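You operate a simulated robot arm through the tools that you are given. There is no shell and no other tool. Be economical: measure what you need, move in short steps, check, and stop when the job is done.

Carry out the task below with a simulated robot arm. There is one attempt and no reset: what you move stays moved.

TASK
Top up gearbox one to the line with the oil its plate names.
Fine: shut the filler lid, put the can back, leave the other can alone.
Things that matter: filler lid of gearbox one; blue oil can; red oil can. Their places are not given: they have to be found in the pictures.

It is judged by the outcome, as a careful person would: the job done as asked, and still so three seconds after it is handed in. It fails if anything else is knocked over, pushed out of place, dropped, spilled or broken.

THE ROBOT
A 7-joint arm with a two-finger parallel gripper, fixed in place. Base frame: the origin is at the foot of the arm, x ahead of it, y to its left, z up. Lengths are in mm, angles in rad, forces in N, time in s.
With the tool pointing down near the work surface it reaches from about 220 to 680 mm from the base axis. Its first joint turns from -1.152 to 1.152 rad. Payload 2.4 kg.
Tool frame: the origin (TCP) lies between the finger pads and is the grasp point; the fingertips stand 30 mm ahead of it; z points along the fingers, y is the line along which they close. The gripper opens to 94 mm. The fingers are 28 mm wide and 10 mm thick; the gripper's body (50 by 96 mm) begins 55 mm behind the TCP.
Orientation is told as [roll, pitch, yaw] about the base's x, y, z axes, in that order, counted from this pose: with the fingers straight down and closing along the base's y, the tool's x points along the base's -x, its y along +y and its z along -z.

THE INTERFACE
- The arm moves only by the tool arm_command. Its argument "targets" is one flat list of numbers, 7 for each row, row after row: the shift along the base's x, y, z in units of 40 mm (1.0 is 40 mm), then the turn, a rotation vector about the base's x, y, z in units of 8 degrees (1.0 is 8 degrees), then the gripper command, from -1 (shut) to 1 (fully open), values between in proportion. In form: [dx, dy, dz, rx, ry, rz, jaw, dx, dy, dz, rx, ry, rz, jaw, ...]. A call has 1 to 10 rows; each row shifts and turns the commanded pose from where the row before left it. A call with a number of a shift or a turn outside -1 to 1 is refused whole. A row lasts 0.2 s, in which the tool goes at most 50 mm and 0.15 rad; a call with a longer step from one row to the next is refused whole, and so is a gripper value outside its range. A pose out of reach is approached as far as the arm can. The call stops where the force on the tool passes 70 N (or 10 N more than at its start, if that is more) or the arm is blocked; 0.2 s more then pass. The fingers move at their own pace (about 153 mm/s each) and stop on an object; they squeeze with about 22 N. The grip force told is the motor's: it shows also when the fingers shut on nothing. Time passes only in rows, and 0.2 s behind the last, so rows that do not move let the fingers close. It gives the time, the measured TCP pose, the force on the tool (base axes), the opening and the grip force at its end, in the units of the frame above (readings bear some noise), and new pictures: "views" is both (left out), scene, wrist or none.
- Cameras (640 x 400 px; columns grow to the right, rows downward): "scene" is fixed at [29.6, 462.8, 1462.7]; the picture's right is [-0.77, -0.64, 0.00], its down [-0.28, 0.33, -0.90] and it looks along [0.58, -0.69, -0.43] (base axes); focal length 315 px, centre (320, 200). "wrist" rides on the gripper at [-37, 0, -58] in the tool frame; the picture's right is [0.00, -1.00, 0.00], its down [0.97, 0.00, -0.24] and it looks along [0.24, 0.00, 0.97] (tool axes); focal length 218 px, centre (320, 200).
- point_at(camera, pixels): for up to 12 pixels [column, row] of the newest picture of that camera ("zoom" is the newest enlarged one), the place [x, y, z] in the base frame of the surface seen there, good to about 2 mm, but the place of the scene camera against the robot may be out by one fixed shift of up to 18 mm in any direction. No time passes.
- zoom(camera, box): a new picture of the part [left, top, right, bottom] of that camera's present view, enlarged. No time passes.
- finish_job(): hands the job in; it is judged then, once.

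Work in short steps. Measure before you move; look again where a grasp or a placing could have gone wrong, and mend it. You have 80 turns and 120 pictures in all, the two below and enlarged ones among them. Open the gripper and draw the arm clear of the work before you hand the job in, unless the task says otherwise; then end with one line.

The tools are called after "Emit:" as name(argument=value, ...) on one line, values as JSON. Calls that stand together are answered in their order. arm_command: Moves the arm, as the interface text tells. Its arguments: {"type":"object","properties":{"targets":{"type":"array","items":{"type":"number"}},"views":{"type":"string","enum":["both","scene","wrist","none"]}},"required":["targets"]} The other tools are called the same way: point_at (camera, pixels) gives the place of the surface under pixels of a picture; zoom (camera, box) takes an enlarged picture of a part of a camera's view; finish_job () hands the job in.

At the start:

```text
time: 0.0
tcp_pos: [387.9, 54.1, 1264.5]
tcp_rot: [0.001, 0.0, -0.001]
wrist_force: [-0.3, -0.4, 0.4]
grip_width: 93.9
grip_force: 0.1
```

scene: 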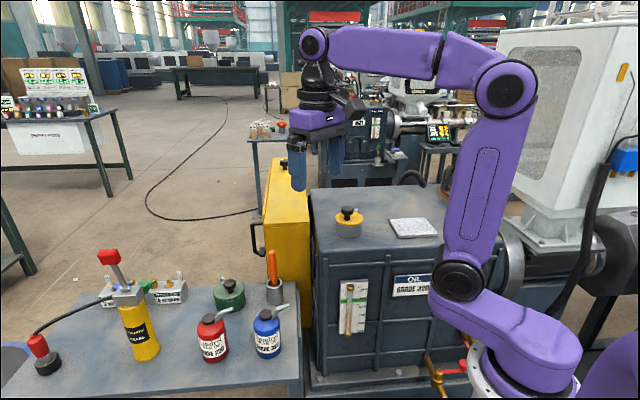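
wrist: 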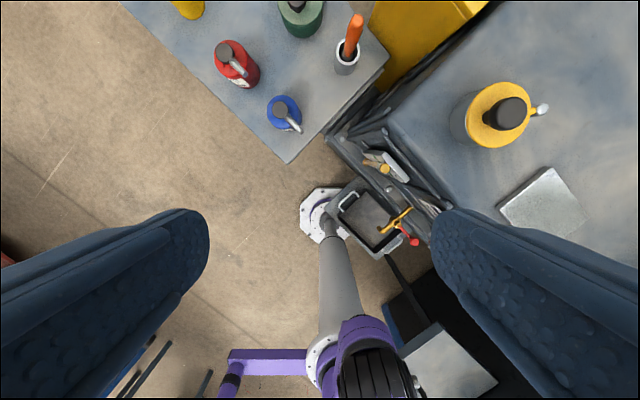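

The scene shows a gearbox with a plate at about (412,285), a sight glass at (353,305) and cans at (212,338) and (267,332). I'll zoom in to read them.

Emit:
zoom(camera="scene", box=[310, 190, 470, 350])

Emit:
zoom(camera="scene", box=[170, 240, 310, 380])

Emit:
zoom(camera="wrist", box=[180, 0, 580, 250])

```text
2.50 times, centred on (390, 270) of scene
```

zoom: 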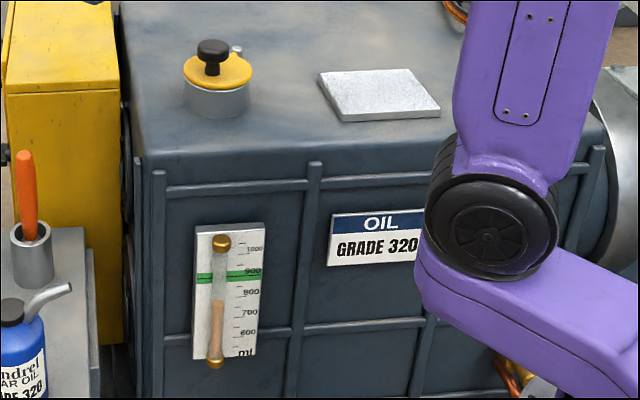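

```text
2.86 times, centred on (240, 310) of scene
```

zoom: 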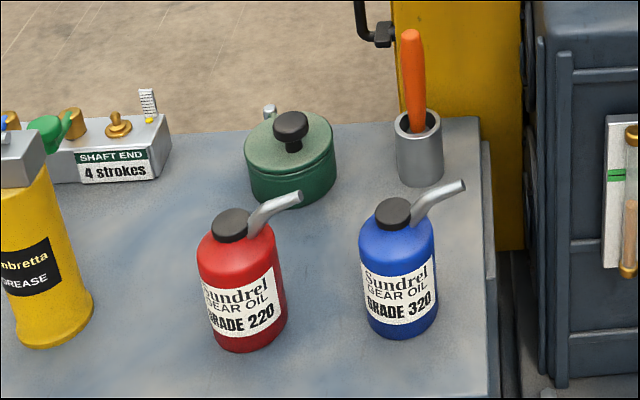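

```text
1.60 times, centred on (380, 125) of wrist
```

zoom: 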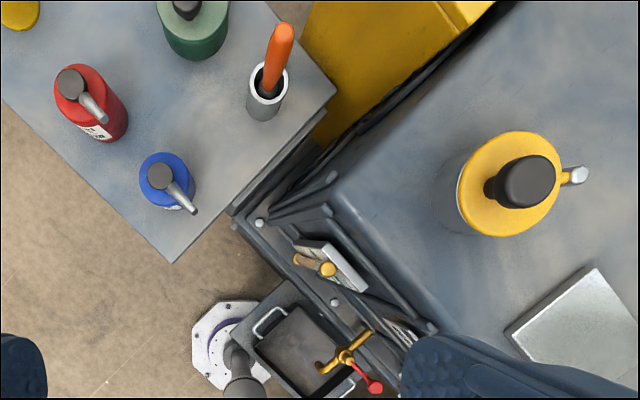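

The plate reads GRADE 320, so it's the blue can. The sight glass level is below the green line near 900. Now I'll measure the places with the wrist and scene cameras.

Emit:
point_at(camera="wrist", pixels=[[507, 112], [490, 140], [541, 109], [470, 120], [281, 107], [297, 129], [272, 125], [288, 158], [440, 120], [226, 52], [345, 60], [540, 200]])

Emit:
point_at(camera="scene", pixels=[[348, 212], [348, 226], [369, 203], [338, 212], [348, 232], [265, 314], [268, 345], [285, 306], [267, 325], [210, 318], [353, 305], [272, 286]])

Emit:
zoom(camera="scene", box=[320, 190, 400, 250])

Emit:
zoom(camera="scene", box=[330, 270, 380, 340])

Emit:
zoom(camera="wrist", box=[440, 70, 560, 160])

```text
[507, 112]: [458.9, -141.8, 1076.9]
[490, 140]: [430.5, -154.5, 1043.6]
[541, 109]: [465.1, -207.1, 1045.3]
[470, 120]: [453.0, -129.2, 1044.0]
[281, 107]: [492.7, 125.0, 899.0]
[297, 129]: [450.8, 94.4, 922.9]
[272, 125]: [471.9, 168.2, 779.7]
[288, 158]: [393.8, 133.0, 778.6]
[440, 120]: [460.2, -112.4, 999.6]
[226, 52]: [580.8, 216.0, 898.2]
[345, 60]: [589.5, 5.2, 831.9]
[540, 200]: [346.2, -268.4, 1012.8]
```

```text
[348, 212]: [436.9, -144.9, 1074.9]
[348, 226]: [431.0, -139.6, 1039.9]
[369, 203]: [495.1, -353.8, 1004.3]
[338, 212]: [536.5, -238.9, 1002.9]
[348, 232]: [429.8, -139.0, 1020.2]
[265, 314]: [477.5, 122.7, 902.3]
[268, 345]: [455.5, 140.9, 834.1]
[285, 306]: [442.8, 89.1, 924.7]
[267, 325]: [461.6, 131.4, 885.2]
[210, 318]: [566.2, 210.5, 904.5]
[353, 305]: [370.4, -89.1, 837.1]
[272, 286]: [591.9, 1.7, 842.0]
```

```text
6.67 times, centred on (360, 220) of scene
```

zoom: 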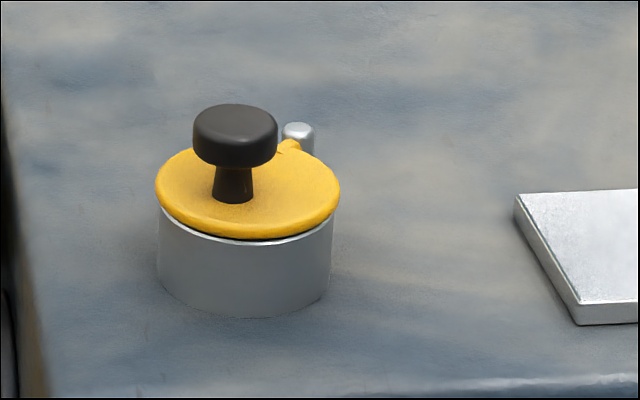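

```text
5.71 times, centred on (355, 305) of scene
```

zoom: 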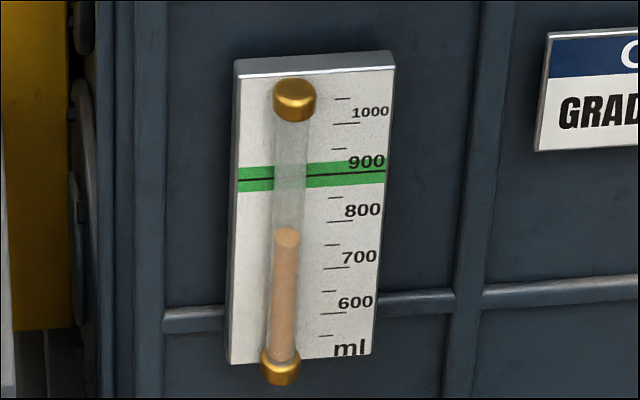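

```text
4.44 times, centred on (500, 115) of wrist
```

zoom: 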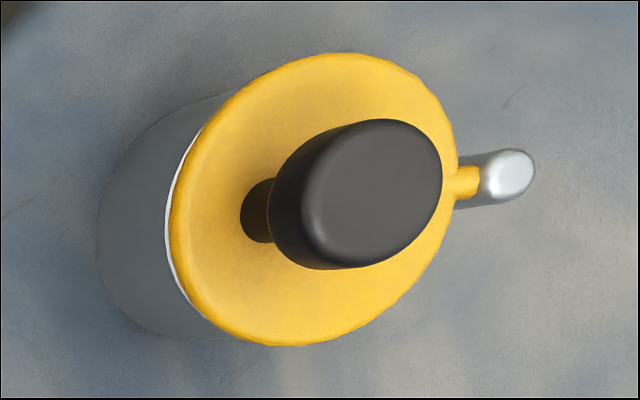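

The blue can (grade 320) is at about (480,125) and the spout points about (-0.8,-0.6). The lid has its knob near (458,-147,1077) and a vertical pin at (465,-207). I'll move above the knob for a closer look.

Emit:
arm_command(targets=[0.35, -1, -0.4, 0, 0, 0, 1, 0.35, -1, -0.4, 0, 0, 0, 1, 0.35, -1, -0.4, 0, 0, 0, 1, 0.35, -1, -0.4, 0, 0, 0, 1, 0.35, -1, -0.4, 0, 0, 0, 1], views="wrist")

```text
time: 1.2
tcp_pos: [455.6, -144.6, 1184.1]
tcp_rot: [0.0, 0.0, 0.002]
wrist_force: [-0.2, -0.1, -0.3]
grip_width: 94.1
grip_force: 0.0
```

wrist: 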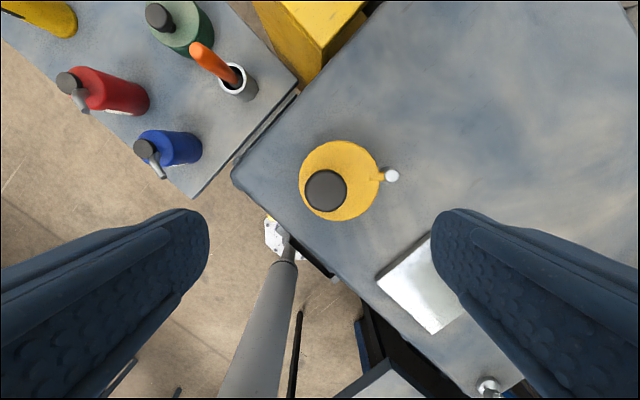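

Emit:
point_at(camera="wrist", pixels=[[326, 191], [306, 191], [347, 191], [326, 171], [326, 211], [392, 176], [366, 181], [340, 143], [380, 181], [300, 180], [430, 330], [385, 272]])

Emit:
zoom(camera="wrist", box=[270, 120, 430, 230])

```text
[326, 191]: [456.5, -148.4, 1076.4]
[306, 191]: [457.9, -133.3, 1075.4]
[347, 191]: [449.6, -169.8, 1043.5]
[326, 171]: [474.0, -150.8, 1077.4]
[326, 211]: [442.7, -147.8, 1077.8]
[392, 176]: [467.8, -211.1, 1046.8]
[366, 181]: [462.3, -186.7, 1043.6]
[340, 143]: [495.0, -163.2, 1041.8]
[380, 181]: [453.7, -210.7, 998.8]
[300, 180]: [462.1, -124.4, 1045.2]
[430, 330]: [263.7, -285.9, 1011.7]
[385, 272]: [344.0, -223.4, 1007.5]
```

```text
3.64 times, centred on (350, 175) of wrist
```

zoom: 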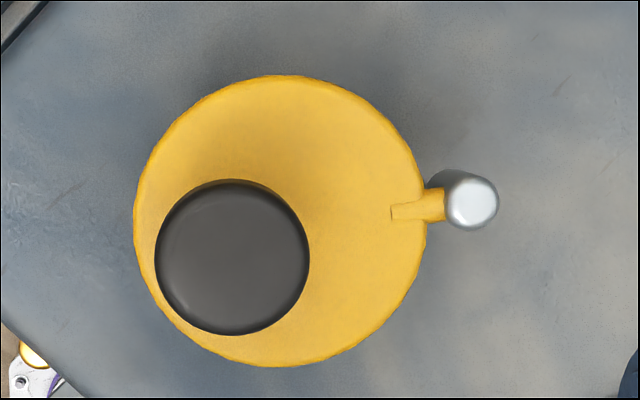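

The knob centre is (457,-148), top at 1077 and about 32 wide. The lid swivels about a vertical pin at (467,-212). I'll yaw the tool about +56° and come down around the knob.

Emit:
arm_command(targets=[0.035, -0.08, -0.2, 0, 0, 1, 0.2, 0, 0, -0.3, 0, 0, 1, 0, 0, 0, -0.3, 0, 0, 1, 0, 0, 0, -0.3, 0, 0, 1, 0, 0, 0, -0.4, 0, 0, 1, 0, 0, 0, -0.4, 0, 0, 1, 0, 0, 0, -0.3, 0, 0, 1, 0], views="both")

```text
time: 2.8
tcp_pos: [457.9, -147.5, 1098.1]
tcp_rot: [-0.001, -0.001, 0.98]
wrist_force: [0.3, 0.4, 0.2]
grip_width: 46.9
grip_force: 0.1
```

scene: 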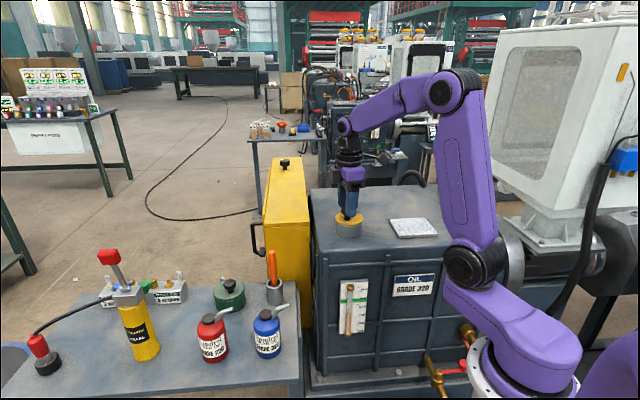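
wrist: 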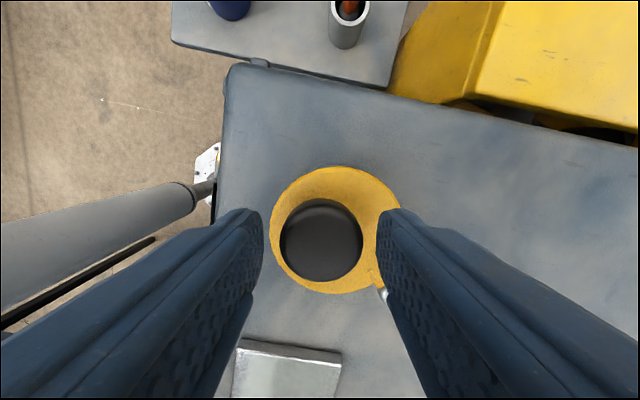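

The knob is centred between the fingers. Before touching it, I'll check that the yellow box in the background isn't a numbered gearbox.

Emit:
zoom(camera="scene", box=[240, 100, 440, 240])

Emit:
arm_command(targets=[0, 0, -0.25, 0, 0, 0, 0, 0, 0, -0.15, 0, 0, 0, 0, 0, 0, 0, 0, 0, 0, -1, 0, 0, 0, 0, 0, 0, -1], views="wrist")

```text
2.86 times, centred on (340, 170) of scene
```

zoom: 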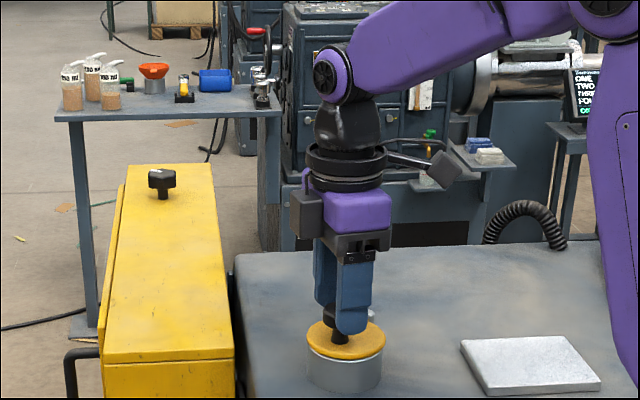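

```text
time: 3.8
tcp_pos: [458.0, -148.9, 1080.9]
tcp_rot: [-0.002, 0.001, 0.976]
wrist_force: [-0.4, -1.0, 3.1]
grip_width: 32.9
grip_force: 45.0
```

wrist: 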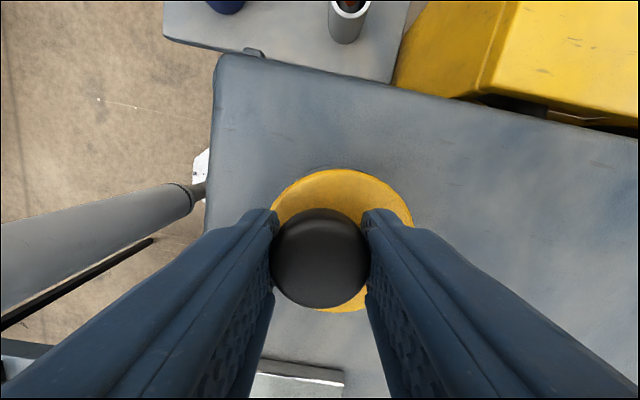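

The knob is gripped (width 32.9). I'll test the swivel clockwise about the pin with two 8° steps.

Emit:
arm_command(targets=[0.222, 0.015, 0, 0, 0, -1, -1, 0.22, -0.015, 0, 0, 0, -1, -1], views="wrist")

```text
time: 4.6
tcp_pos: [465.1, -143.8, 1080.3]
tcp_rot: [0.04, 0.026, 0.696]
wrist_force: [-15.6, 4.9, 18.5]
grip_width: 32.9
grip_force: 45.1
stopped in row 2: the force on the tool passed its limit (the readings are from after the stop); the commanded pose is now the measured one
```

wrist: 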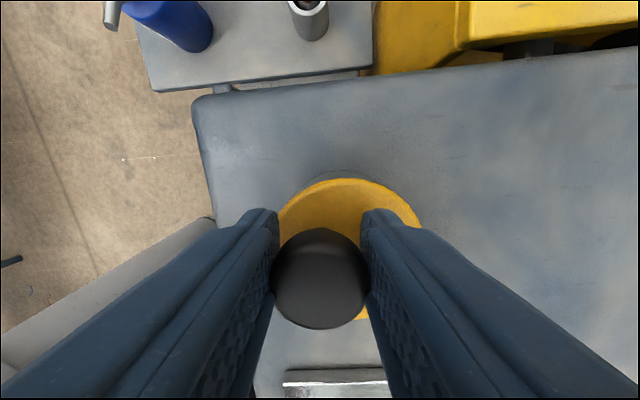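

The force limit tripped and the tool tilted, so the lid doesn't turn that way. I'll open the jaws to relax and inspect.

Emit:
arm_command(targets=[0, 0, 0, 0, 0, 0, 0, 0, 0, 0, -0.28, -0.19, 0, 0], views="wrist")

Emit:
zoom(camera="wrist", box=[250, 160, 450, 340])

Emit:
zoom(camera="scene", box=[310, 180, 390, 240])

```text
time: 5.2
tcp_pos: [467.2, -144.4, 1078.8]
tcp_rot: [-0.008, 0.029, 0.693]
wrist_force: [-0.1, 0.6, -0.2]
grip_width: 47.0
grip_force: 0.0
```

wrist: 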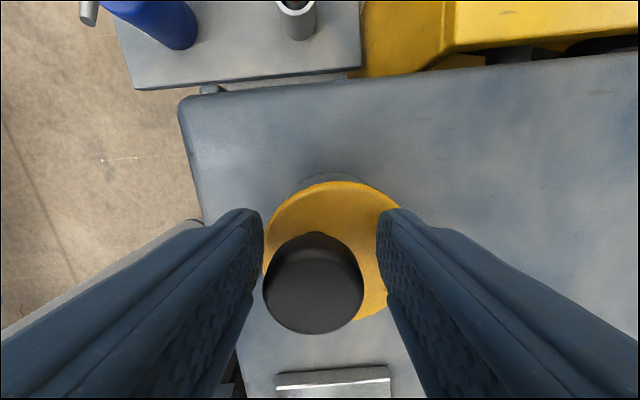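

```text
2.22 times, centred on (350, 250) of wrist
```

zoom: 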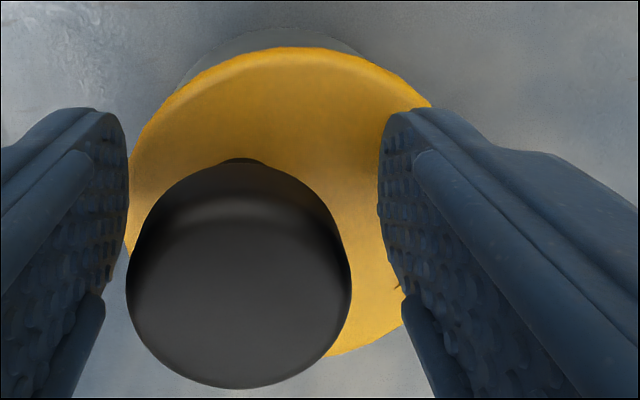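

```text
6.67 times, centred on (350, 210) of scene
```

zoom: 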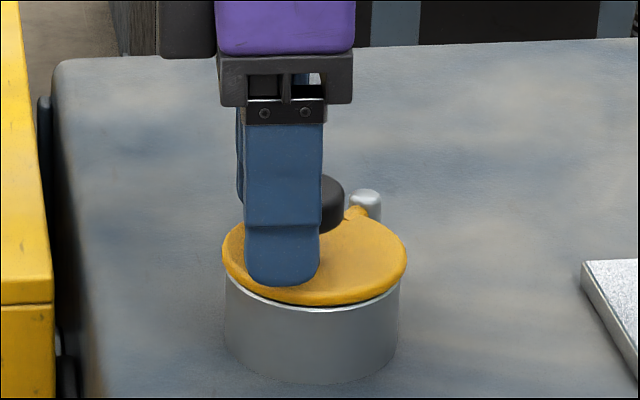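

I'll measure the knob and lid again to see whether anything moved.

Emit:
point_at(camera="wrist", pixels=[[313, 285], [268, 285], [360, 285], [313, 325], [313, 240], [330, 183], [265, 240], [380, 310], [335, 178]])

Emit:
arm_command(targets=[0, 0, 0.5, 0, 0, 0, 0.3, 0, 0, 0.9, 0, 0, 0, 0.3, 0, 0, 0.9, 0, -0.2, 0, 0.3], views="both")

Emit:
zoom(camera="scene", box=[310, 180, 390, 240])

```text
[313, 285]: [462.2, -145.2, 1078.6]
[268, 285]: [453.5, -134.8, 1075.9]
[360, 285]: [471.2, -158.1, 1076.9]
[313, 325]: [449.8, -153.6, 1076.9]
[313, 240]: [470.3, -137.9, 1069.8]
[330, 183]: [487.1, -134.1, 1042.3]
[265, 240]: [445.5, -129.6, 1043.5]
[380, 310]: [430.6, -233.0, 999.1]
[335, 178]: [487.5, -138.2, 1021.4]
```

```text
time: 6.0
tcp_pos: [466.7, -143.6, 1169.7]
tcp_rot: [-0.026, 0.005, 0.693]
wrist_force: [-0.2, 1.0, -0.9]
grip_width: 60.9
grip_force: 0.0
```

scene: 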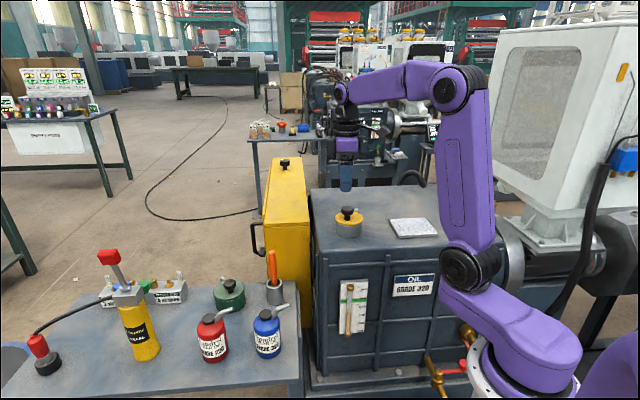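
wrist: 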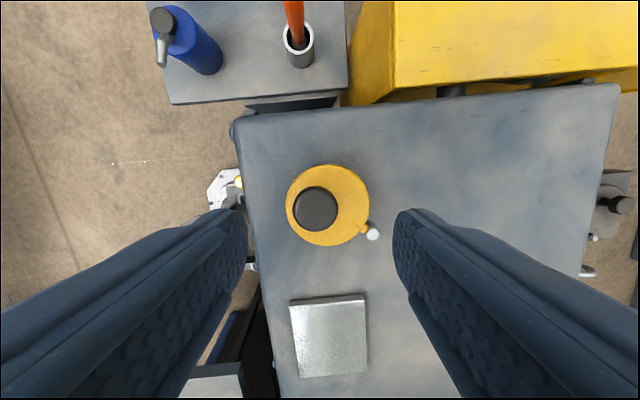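

```text
6.67 times, centred on (350, 210) of scene
```

zoom: 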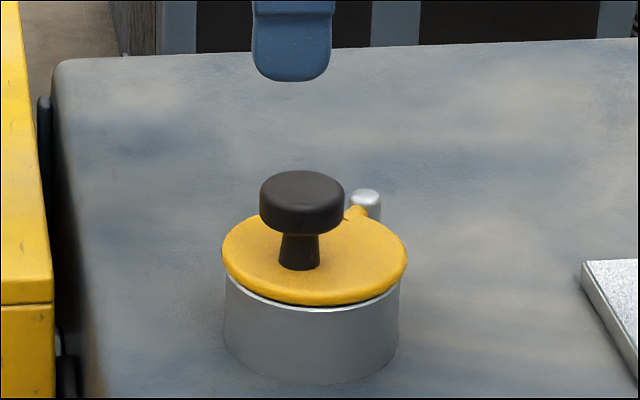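

Emit:
point_at(camera="wrist", pixels=[[316, 209], [295, 209], [337, 209], [316, 190], [316, 229], [373, 233], [362, 226], [287, 205], [368, 205], [328, 165], [328, 246]])

Emit:
zoom(camera="wrist", box=[270, 150, 400, 260])

```text
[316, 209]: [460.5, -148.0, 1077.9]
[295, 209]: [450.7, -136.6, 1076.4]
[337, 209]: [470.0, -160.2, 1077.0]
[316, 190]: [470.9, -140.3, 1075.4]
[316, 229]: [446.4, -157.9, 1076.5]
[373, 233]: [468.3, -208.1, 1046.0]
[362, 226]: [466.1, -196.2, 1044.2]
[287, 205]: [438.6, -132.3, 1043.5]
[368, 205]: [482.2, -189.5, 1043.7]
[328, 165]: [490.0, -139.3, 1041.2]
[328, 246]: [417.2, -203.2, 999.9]
```

```text
3.64 times, centred on (335, 205) of wrist
```

zoom: 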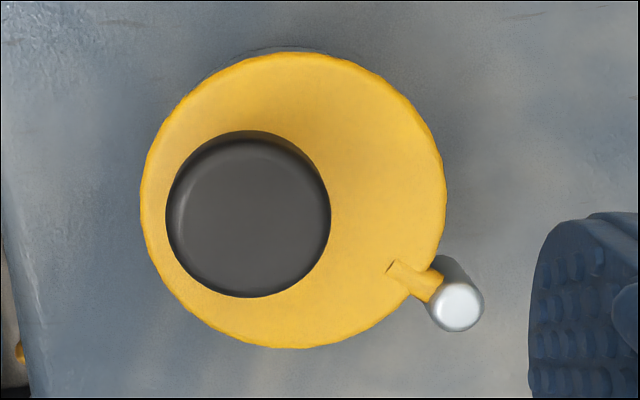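

The knob is still at (460,-148), essentially unmoved. I'll reorient to yaw −40° above the knob to try the other direction.

Emit:
arm_command(targets=[-0.08, -0.05, 0, 0.18, 0, -1, 0, -0.08, -0.05, 0, 0, 0, -1, 0, 0, 0, 0, 0, 0, -1, 0, 0, 0, 0, 0, 0, -1, 0, 0, 0, 0, 0, 0, -1, 0, 0, 0, -0.1, 0, 0, -1, 0, 0, 0, -0.3, 0, 0, -1, 0, 0, 0, -0.4, 0, 0, -1, 0, 0, 0, -0.4, 0, 0, -1, 0, 0, 0, -0.4, 0, 0, -1, 0], views="wrist")

```text
time: 8.2
tcp_pos: [459.0, -149.3, 1108.4]
tcp_rot: [-0.006, -0.009, -0.705]
wrist_force: [0.5, 0.5, 0.5]
grip_width: 47.1
grip_force: 0.1
```

wrist: 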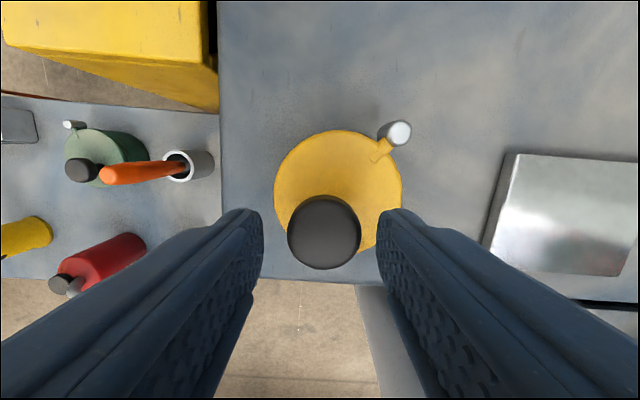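

Emit:
arm_command(targets=[0, 0.02, -0.35, 0, 0, 0, 0, 0, 0, -0.33, 0, 0, 0, 0, 0, 0, 0, 0, 0, 0, -1, 0, 0, 0, 0, 0, 0, -1, -0.215, -0.04, 0, 0, 0, 1, -1], views="wrist")

```text
time: 9.4
tcp_pos: [452.8, -151.7, 1080.1]
tcp_rot: [-0.008, -0.012, -0.563]
wrist_force: [-3.7, -11.7, 13.8]
grip_width: 33.1
grip_force: 45.4
```

wrist: 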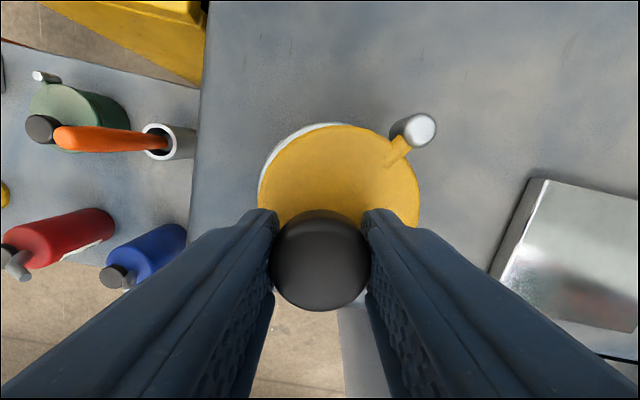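

It moves: the white rim appears on the left, so counter-clockwise opens it. I'll continue on the arc.

Emit:
arm_command(targets=[-0.2, -0.065, 0, 0, 0, 1, -1, -0.185, -0.092, 0, 0, 0, 1, -1, -0.172, -0.117, 0, 0, 0, 1, -1], views="wrist")

```text
time: 10.2
tcp_pos: [431.0, -160.1, 1079.8]
tcp_rot: [-0.007, -0.014, -0.143]
wrist_force: [3.6, -13.2, 15.1]
grip_width: 32.8
grip_force: 45.1
```

wrist: 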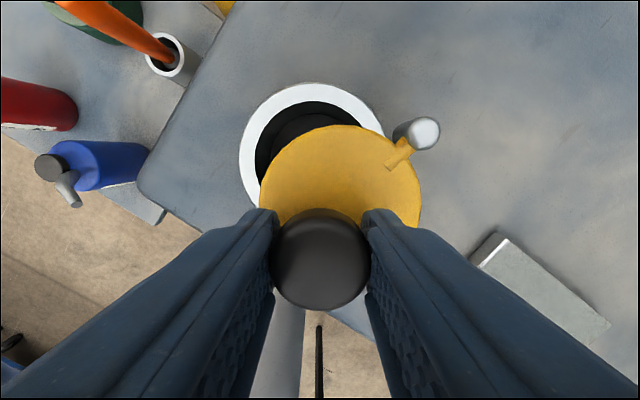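

Emit:
arm_command(targets=[-0.15, -0.16, 0.02, 0, 0, 1, -1, -0.14, -0.16, 0, 0, 0, 1, -1, -0.117, -0.178, 0, 0, 0, 1, -1, -0.092, -0.19, 0, 0, 0, 1, -1], views="wrist")

```text
time: 11.2
tcp_pos: [409.8, -186.7, 1079.8]
tcp_rot: [-0.003, -0.008, 0.422]
wrist_force: [4.3, -0.4, 3.5]
grip_width: 32.6
grip_force: 44.7
```

wrist: 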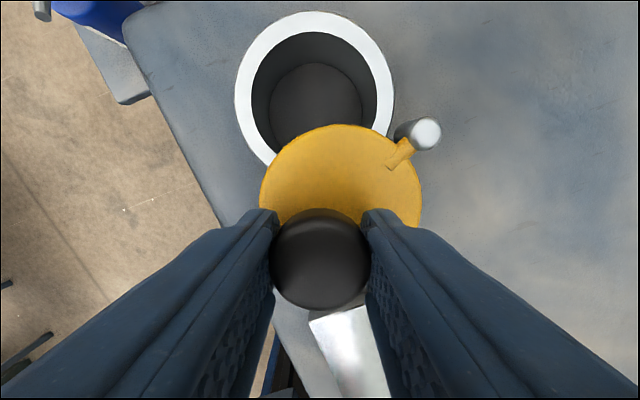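

Emit:
arm_command(targets=[-0.065, -0.203, 0, 0, 0, 1, -1, -0.035, -0.212, 0, 0, 0, 1, -1, -0.005, -0.215, 0, 0, 0, 1, -1, 0.022, -0.212, 0, 0, 0, 1, -1], views="wrist")

```text
time: 12.2
tcp_pos: [407.3, -220.5, 1080.0]
tcp_rot: [-0.004, -0.007, 0.975]
wrist_force: [-3.9, 7.6, 4.2]
grip_width: 32.7
grip_force: 45.3
```

wrist: 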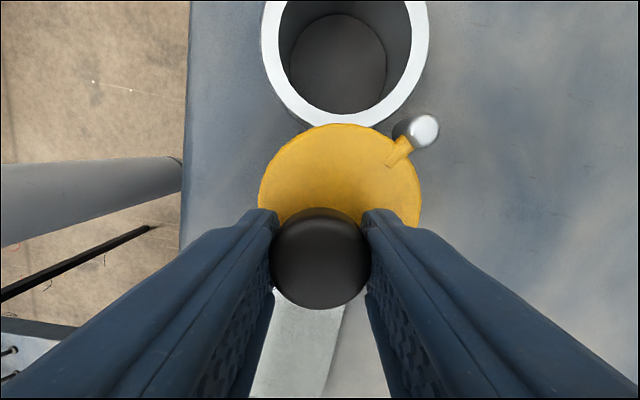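

The filler is open. I'll swing a little further for clearance.

Emit:
arm_command(targets=[0.052, -0.207, 0, 0, 0, 1, -1, 0.08, -0.198, 0, 0, 0, 1, -1], views="wrist")

```text
time: 12.8
tcp_pos: [412.7, -237.9, 1080.3]
tcp_rot: [-0.009, -0.009, 1.254]
wrist_force: [-4.8, 7.8, 10.8]
grip_width: 32.8
grip_force: 45.4
```

wrist: 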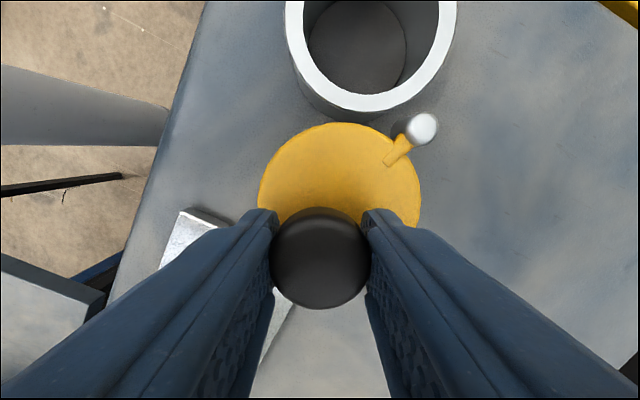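

The lid is clear. I'll release, rise and turn toward the can.

Emit:
arm_command(targets=[0, 0, 0, 0, 0, 0, 0.2, 0, 0, 0.4, 0, 0, 0, 0.2, 0, 0, 1, 0, 0, 0, 0.2, 0, 0, 1, 0, 0, -1, 0.2, 0.2, 1, 0, 0, 0, -1, 0.2, 0.2, 1, 0, 0, 0, -1, 0.5, 0.2, 1, 0, 0, 0, -1, 1, 0.2, 1, 0, 0, 0, -0.4, 1, 0.2, 1, 0, 0, 0, 0, 1, 0.2, 1, 0, 0, 0, 0, 1], views="none")

Emit:
arm_command(targets=[0.2, 1, 0, 0, 0, 0, 1, 0.2, 1, -0.3, 0, 0, 0, 1, 0.2, 1, -0.6, 0, 0, 0, 1, 0, 0, -0.8, 0, 0, 0, 1, 0, 0, -0.8, 0, 0, 0, 1], views="both")

```text
time: 15.0
tcp_pos: [458.3, 1.4, 1177.0]
tcp_rot: [-0.006, -0.008, 0.638]
wrist_force: [0.7, 0.1, -0.4]
grip_width: 94.1
grip_force: 0.0
```

```text
time: 16.2
tcp_pos: [480.9, 121.1, 1075.2]
tcp_rot: [-0.007, -0.011, 0.638]
wrist_force: [0.0, -0.8, -0.4]
grip_width: 93.8
grip_force: 0.1
```

scene: 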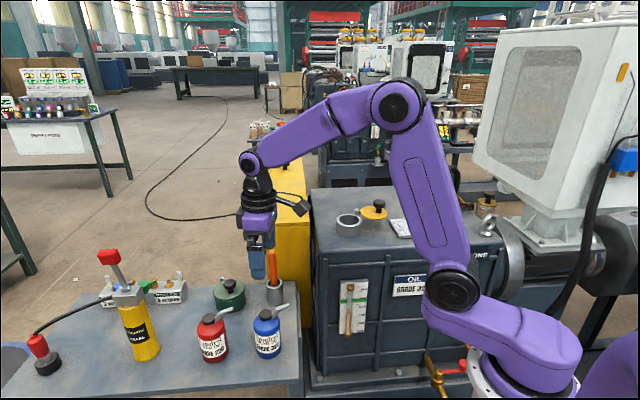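
wrist: 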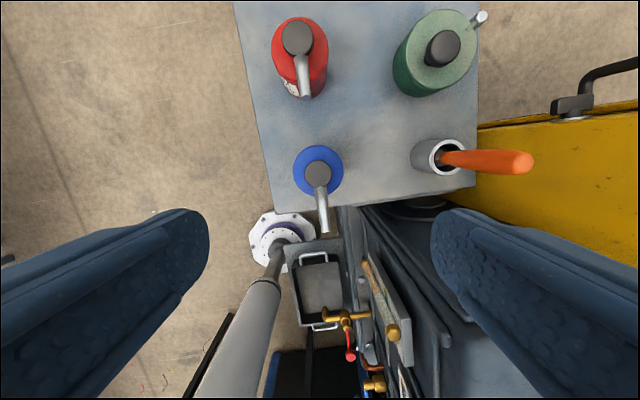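

Another filler and lettering ending in "ONE" are now visible at about (485,215-250). I'll check that and measure the can.

Emit:
zoom(camera="scene", box=[390, 180, 530, 300])

Emit:
point_at(camera="wrist", pixels=[[317, 173], [324, 229], [300, 155], [340, 160], [318, 147], [295, 170], [342, 170], [320, 195], [318, 185]])

Emit:
zoom(camera="wrist", box=[270, 130, 380, 240])

```text
3.33 times, centred on (460, 240) of scene
```

zoom: 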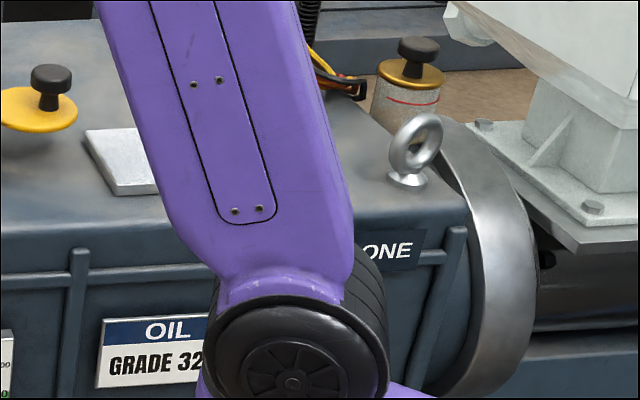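

```text
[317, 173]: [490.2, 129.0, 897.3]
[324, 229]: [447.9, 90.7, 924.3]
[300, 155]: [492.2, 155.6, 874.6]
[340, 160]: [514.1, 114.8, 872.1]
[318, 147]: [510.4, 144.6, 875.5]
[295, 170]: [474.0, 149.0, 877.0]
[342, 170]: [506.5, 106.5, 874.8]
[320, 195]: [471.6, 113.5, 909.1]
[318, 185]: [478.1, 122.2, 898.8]
```

```text
3.64 times, centred on (325, 185) of wrist
```

zoom: 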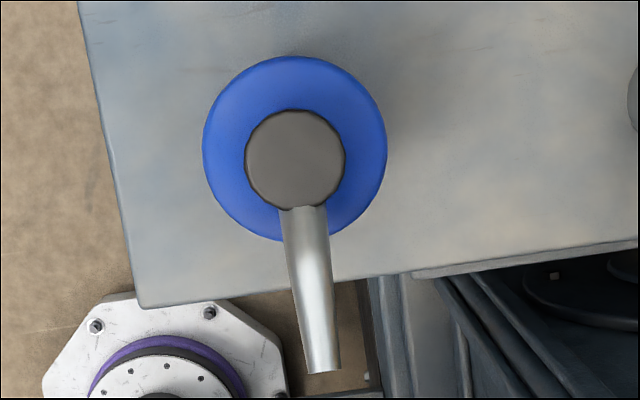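

The plate reads "…ONE", so this is the right gearbox. The can axis is at (490,128), body radius about 28, and the spout tip at (448,91,924). I'll align and descend partway.

Emit:
arm_command(targets=[0.228, 0.17, 0, 0, 0, 0.64, 1, 0, 0, -1, 0.05, 0.08, 0, 1, 0, 0, -1, 0, 0, 0, 1, 0, 0, -1, 0, 0, 0, 1, 0, 0, -0.8, 0, 0, 0, 1], views="both")

Emit:
zoom(camera="scene", box=[210, 230, 330, 370])

```text
time: 17.4
tcp_pos: [492.7, 129.7, 922.2]
tcp_rot: [0.004, -0.006, 0.726]
wrist_force: [-0.5, 0.1, 0.0]
grip_width: 93.9
grip_force: 0.1
```

scene: 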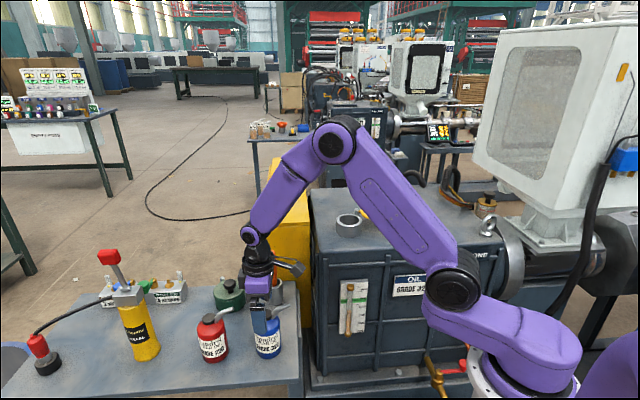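
wrist: 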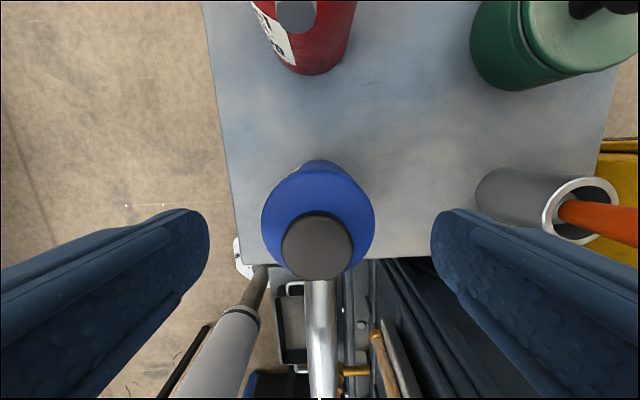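

```text
2.86 times, centred on (270, 300) of scene
```

zoom: 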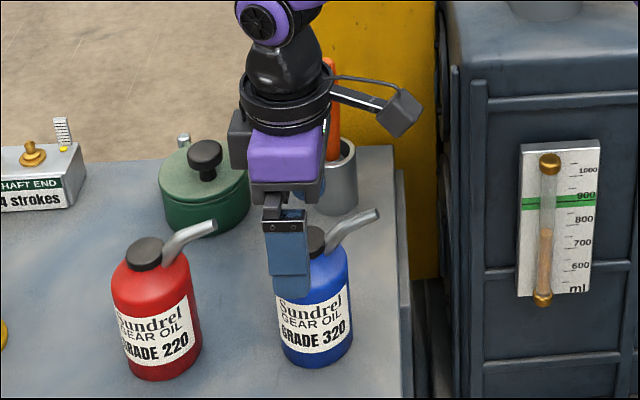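

The gripper has a bracket with a dark cube on the spout side (zoom about (402,112)). I'll measure its extent before planning the tilt.

Emit:
point_at(camera="zoom", pixels=[[402, 112], [418, 118], [392, 134], [395, 92], [350, 95], [268, 170], [285, 110], [240, 140], [290, 200], [320, 240], [362, 220], [378, 212]])

```text
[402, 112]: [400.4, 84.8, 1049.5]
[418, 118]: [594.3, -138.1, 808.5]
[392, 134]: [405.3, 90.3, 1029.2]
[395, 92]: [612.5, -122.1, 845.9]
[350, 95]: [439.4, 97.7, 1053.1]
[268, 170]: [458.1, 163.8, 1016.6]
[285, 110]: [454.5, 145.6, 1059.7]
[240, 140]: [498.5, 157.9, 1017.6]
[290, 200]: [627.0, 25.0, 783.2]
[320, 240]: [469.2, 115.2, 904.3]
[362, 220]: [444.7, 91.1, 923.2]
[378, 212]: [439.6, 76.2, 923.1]
```

The cube sits about 95–112 mm out on the spout side and 105–145 mm behind the TCP, so I'll pour with the spout tip somewhat high. Now I'll descend to grasp height.

Emit:
arm_command(targets=[-0.05, -0.03, -0.6, 0, 0, 0, 1, 0, 0, -0.5, 0, 0, 0, 1, 0, 0, -0.27, 0, 0, 0, 1], views="both")

Emit:
zoom(camera="scene", box=[220, 250, 320, 370])

```text
time: 18.2
tcp_pos: [491.4, 127.5, 869.5]
tcp_rot: [0.004, -0.004, 0.728]
wrist_force: [-0.5, 0.6, 0.2]
grip_width: 93.9
grip_force: 0.1
```

scene: 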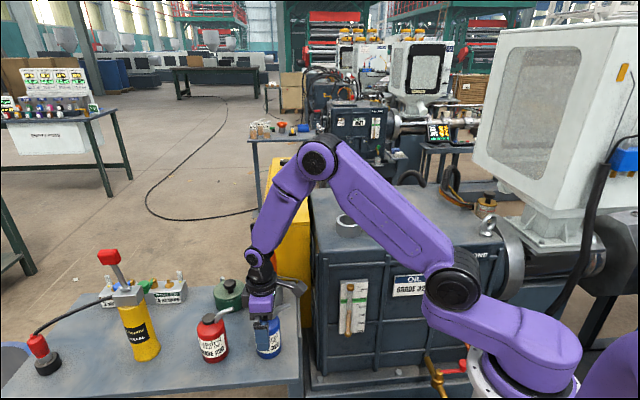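
wrist: 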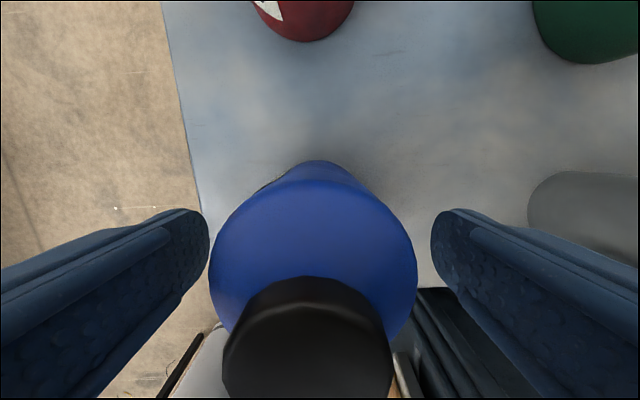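

```text
3.33 times, centred on (270, 310) of scene
```

zoom: 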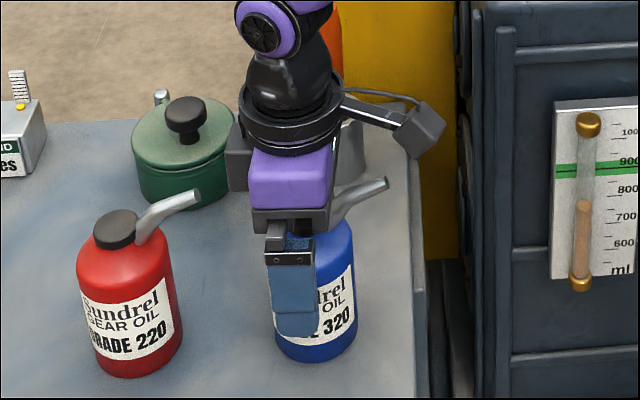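

The fingers straddle the can with the spout clear beside the palm, and no contact force. I'll close the grip.

Emit:
arm_command(targets=[0, 0, 0, 0, 0, 0, -1, 0, 0, 0, 0, 0, 0, -1, 0, 0, 0, 0, 0, 0, -1], views="wrist")

```text
time: 19.0
tcp_pos: [490.9, 128.0, 869.7]
tcp_rot: [0.007, -0.005, 0.726]
wrist_force: [-1.1, 0.2, -0.1]
grip_width: 62.2
grip_force: 22.7
```

wrist: 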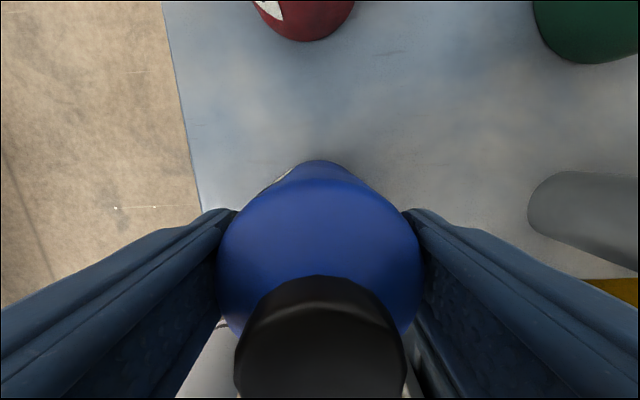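

Gripped (width 62, grasp pose 490.9, 128.0, 869.7, yaw 0.727). I'll lift a little first and check the load.

Emit:
arm_command(targets=[0, 0, 0.15, 0, 0, 0, -1, 0, 0, 0.3, 0, 0, 0, -1, 0, 0, 0.5, 0, 0, 0, -1, 0, 0, 0, 0, 0, 0, -1], views="scene")

```text
time: 20.0
tcp_pos: [491.3, 126.8, 907.2]
tcp_rot: [0.005, -0.005, 0.727]
wrist_force: [-0.8, -0.1, -4.6]
grip_width: 62.0
grip_force: 22.2
```

scene: 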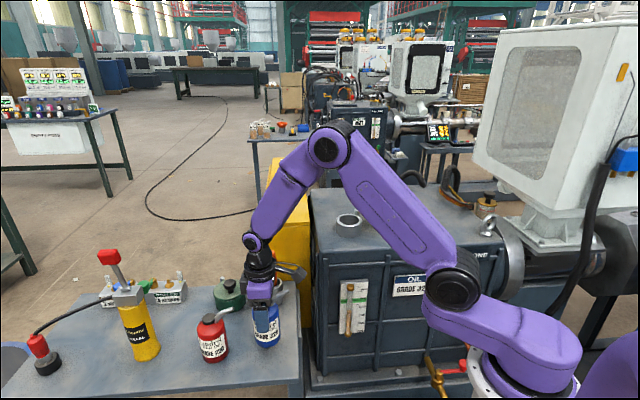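

The can is lifted, weight about 4.5 N. Next I'll rise to clearance height, then move over beside the filler while turning the spout toward −x.

Emit:
arm_command(targets=[0, 0, 0.6, 0, 0, 0, -1, 0, 0, 0.9, 0, 0, 0, -1, 0, 0, 0.9, 0, 0, 0, -1, 0, 0, 0.9, 0, 0, 0, -1, 0, 0, 0.9, 0, 0, 0, -1, 0, 0, 0.9, 0, 0, 0, -1, 0, 0, 0.9, 0, 0, 0, -1, 0, 0, 0.9, 0, 0, 0, -1, 0, 0, 0.3, 0, 0, 0, -1], views="none")

Emit:
arm_command(targets=[0.05, -0.4, 0, 0, 0, -0.4, -1, 0.12, -0.85, 0, 0, 0, -0.65, -1, 0.12, -0.9, 0, 0, 0, -0.65, -1, 0.12, -0.9, 0, 0, 0, -0.65, -1, 0.12, -0.9, 0, 0, 0, -0.65, -1, 0.12, -0.9, 0, 0, 0, -0.65, -1, 0.12, -0.9, 0, 0, 0, -0.65, -1, 0.12, -0.85, 0, 0, 0, -0.65, -1, 0.1, -0.6, 0, 0, 0, -0.26, -1, 0, 0, 0, 0, 0, 0, -1], views="both")

```text
time: 22.0
tcp_pos: [491.7, 127.6, 1195.5]
tcp_rot: [0.005, -0.005, 0.727]
wrist_force: [-0.1, -0.8, -3.6]
grip_width: 61.9
grip_force: 22.2
```

```text
time: 24.2
tcp_pos: [530.5, -160.4, 1194.4]
tcp_rot: [0.007, -0.008, -0.003]
wrist_force: [0.8, -0.2, -4.5]
grip_width: 61.6
grip_force: 22.0
```

scene: 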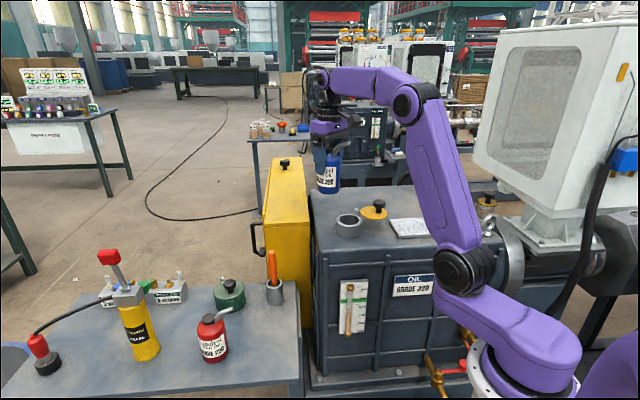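
wrist: 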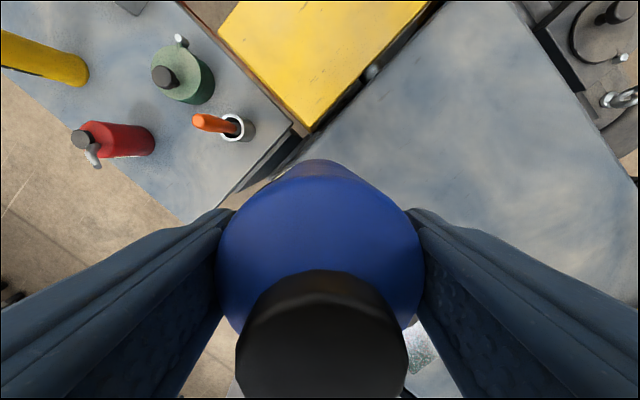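

I'm beside the filler. I'll measure the pot rim with the scene camera (known shift about (+4,+2,0)) before tilting.

Emit:
zoom(camera="scene", box=[310, 150, 410, 250])

Emit:
point_at(camera="scene", pixels=[[338, 219], [360, 218], [348, 212], [348, 224], [375, 203], [373, 213]])

```text
4.00 times, centred on (360, 200) of scene
```

zoom: 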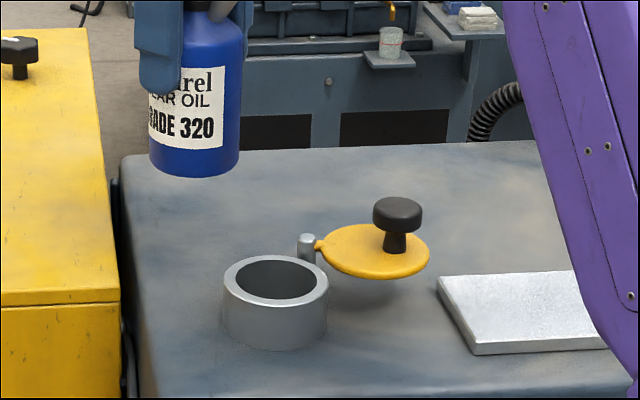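

```text
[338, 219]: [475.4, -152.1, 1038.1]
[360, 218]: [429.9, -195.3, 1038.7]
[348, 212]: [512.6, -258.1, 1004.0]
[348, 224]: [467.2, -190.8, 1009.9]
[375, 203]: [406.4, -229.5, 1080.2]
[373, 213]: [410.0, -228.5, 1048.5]
```

Emit:
point_at(camera="zoom", pixels=[[229, 280], [324, 280], [276, 258], [276, 303], [276, 280], [307, 238], [252, 262], [300, 300], [250, 300], [302, 262]])

```text
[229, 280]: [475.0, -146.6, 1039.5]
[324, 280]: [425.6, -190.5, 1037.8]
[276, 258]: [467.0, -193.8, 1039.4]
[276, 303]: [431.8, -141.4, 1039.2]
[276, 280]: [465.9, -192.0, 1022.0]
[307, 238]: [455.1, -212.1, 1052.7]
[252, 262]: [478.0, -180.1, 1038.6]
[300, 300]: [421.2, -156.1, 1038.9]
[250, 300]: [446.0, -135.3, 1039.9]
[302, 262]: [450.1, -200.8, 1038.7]
```

The pot centre is (450,-168) in the scene frame, which agrees with (461,-161) after the camera shift. I'll tilt the can to about 40° while lowering, keeping the spout tip over the opening.

Emit:
arm_command(targets=[0.05, -0.015, -0.2, 0, -0.7, 0, -1, 0.05, 0, -0.3, 0, -1, 0, -1, 0.05, 0, -0.35, 0, -1, 0, -1, 0.05, 0, -0.35, 0, -1, 0, -1, 0.03, 0, -0.35, 0, -1, 0, -1], views="both")

Emit:
zoom(camera="scene", box=[310, 150, 410, 250])

```text
time: 25.4
tcp_pos: [540.7, -162.4, 1133.4]
tcp_rot: [0.004, -0.661, 0.002]
wrist_force: [-0.4, -0.7, -4.6]
grip_width: 61.6
grip_force: 21.7
```

scene: 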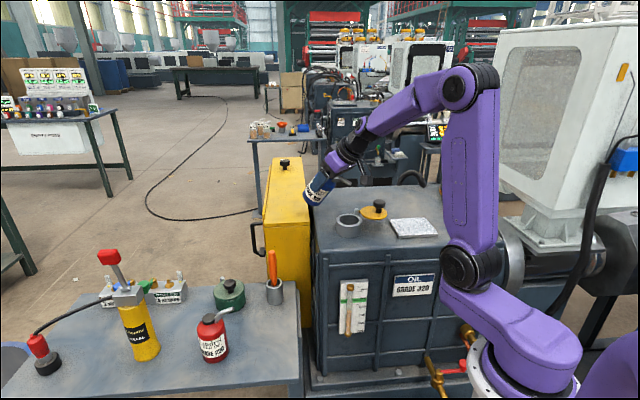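
wrist: 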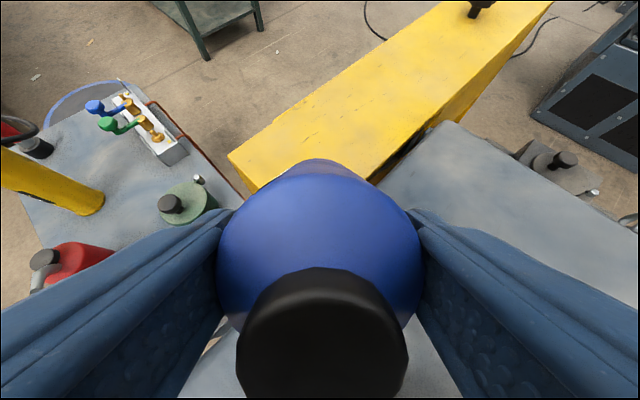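

```text
4.00 times, centred on (360, 200) of scene
```

zoom: 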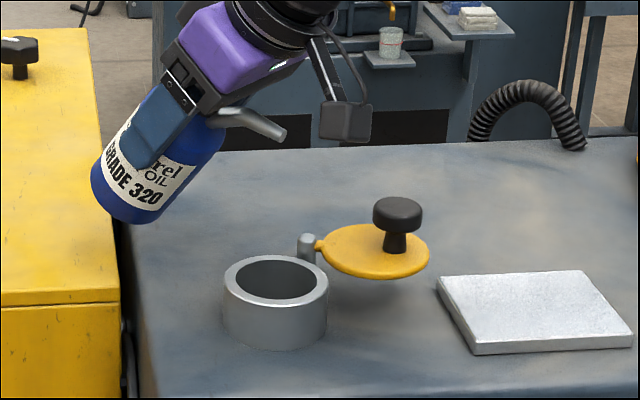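

Emit:
point_at(camera="zoom", pixels=[[280, 130], [345, 135], [362, 125], [330, 120], [145, 222], [240, 118], [335, 60], [345, 108]])

```text
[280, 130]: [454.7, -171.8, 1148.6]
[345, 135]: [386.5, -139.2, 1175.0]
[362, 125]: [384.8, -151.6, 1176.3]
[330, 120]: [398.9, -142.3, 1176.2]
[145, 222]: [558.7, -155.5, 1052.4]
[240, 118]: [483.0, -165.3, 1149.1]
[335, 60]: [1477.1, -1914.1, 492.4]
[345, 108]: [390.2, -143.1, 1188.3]
```

No flow yet; the tip is about 105 mm above the rim over the opening. I'll tilt to about 54° and lower the tip.

Emit:
arm_command(targets=[0.02, 0.02, -0.25, 0, -1, 0, -1, 0, 0, -0.25, 0, -1, 0, -1], views="scene")

Emit:
zoom(camera="scene", box=[290, 150, 450, 350])

```text
time: 26.0
tcp_pos: [543.7, -156.8, 1120.2]
tcp_rot: [0.023, -0.875, 0.003]
wrist_force: [-0.7, 0.1, -3.8]
grip_width: 61.4
grip_force: 22.5
out of reach, approached as far as the arm can: row 2
```

scene: 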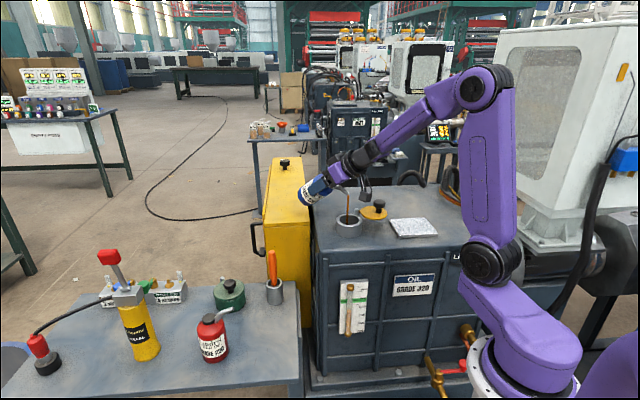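

```text
2.00 times, centred on (370, 250) of scene
```

zoom: 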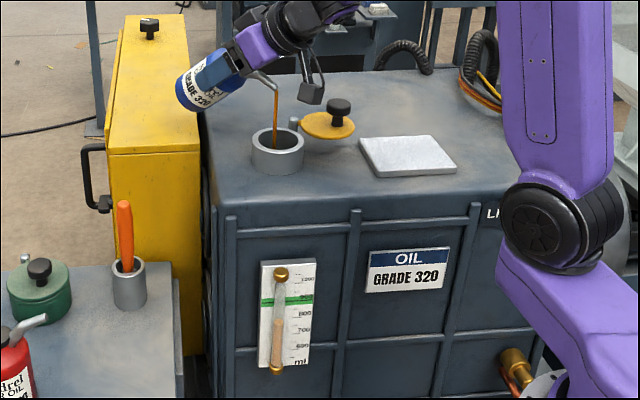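

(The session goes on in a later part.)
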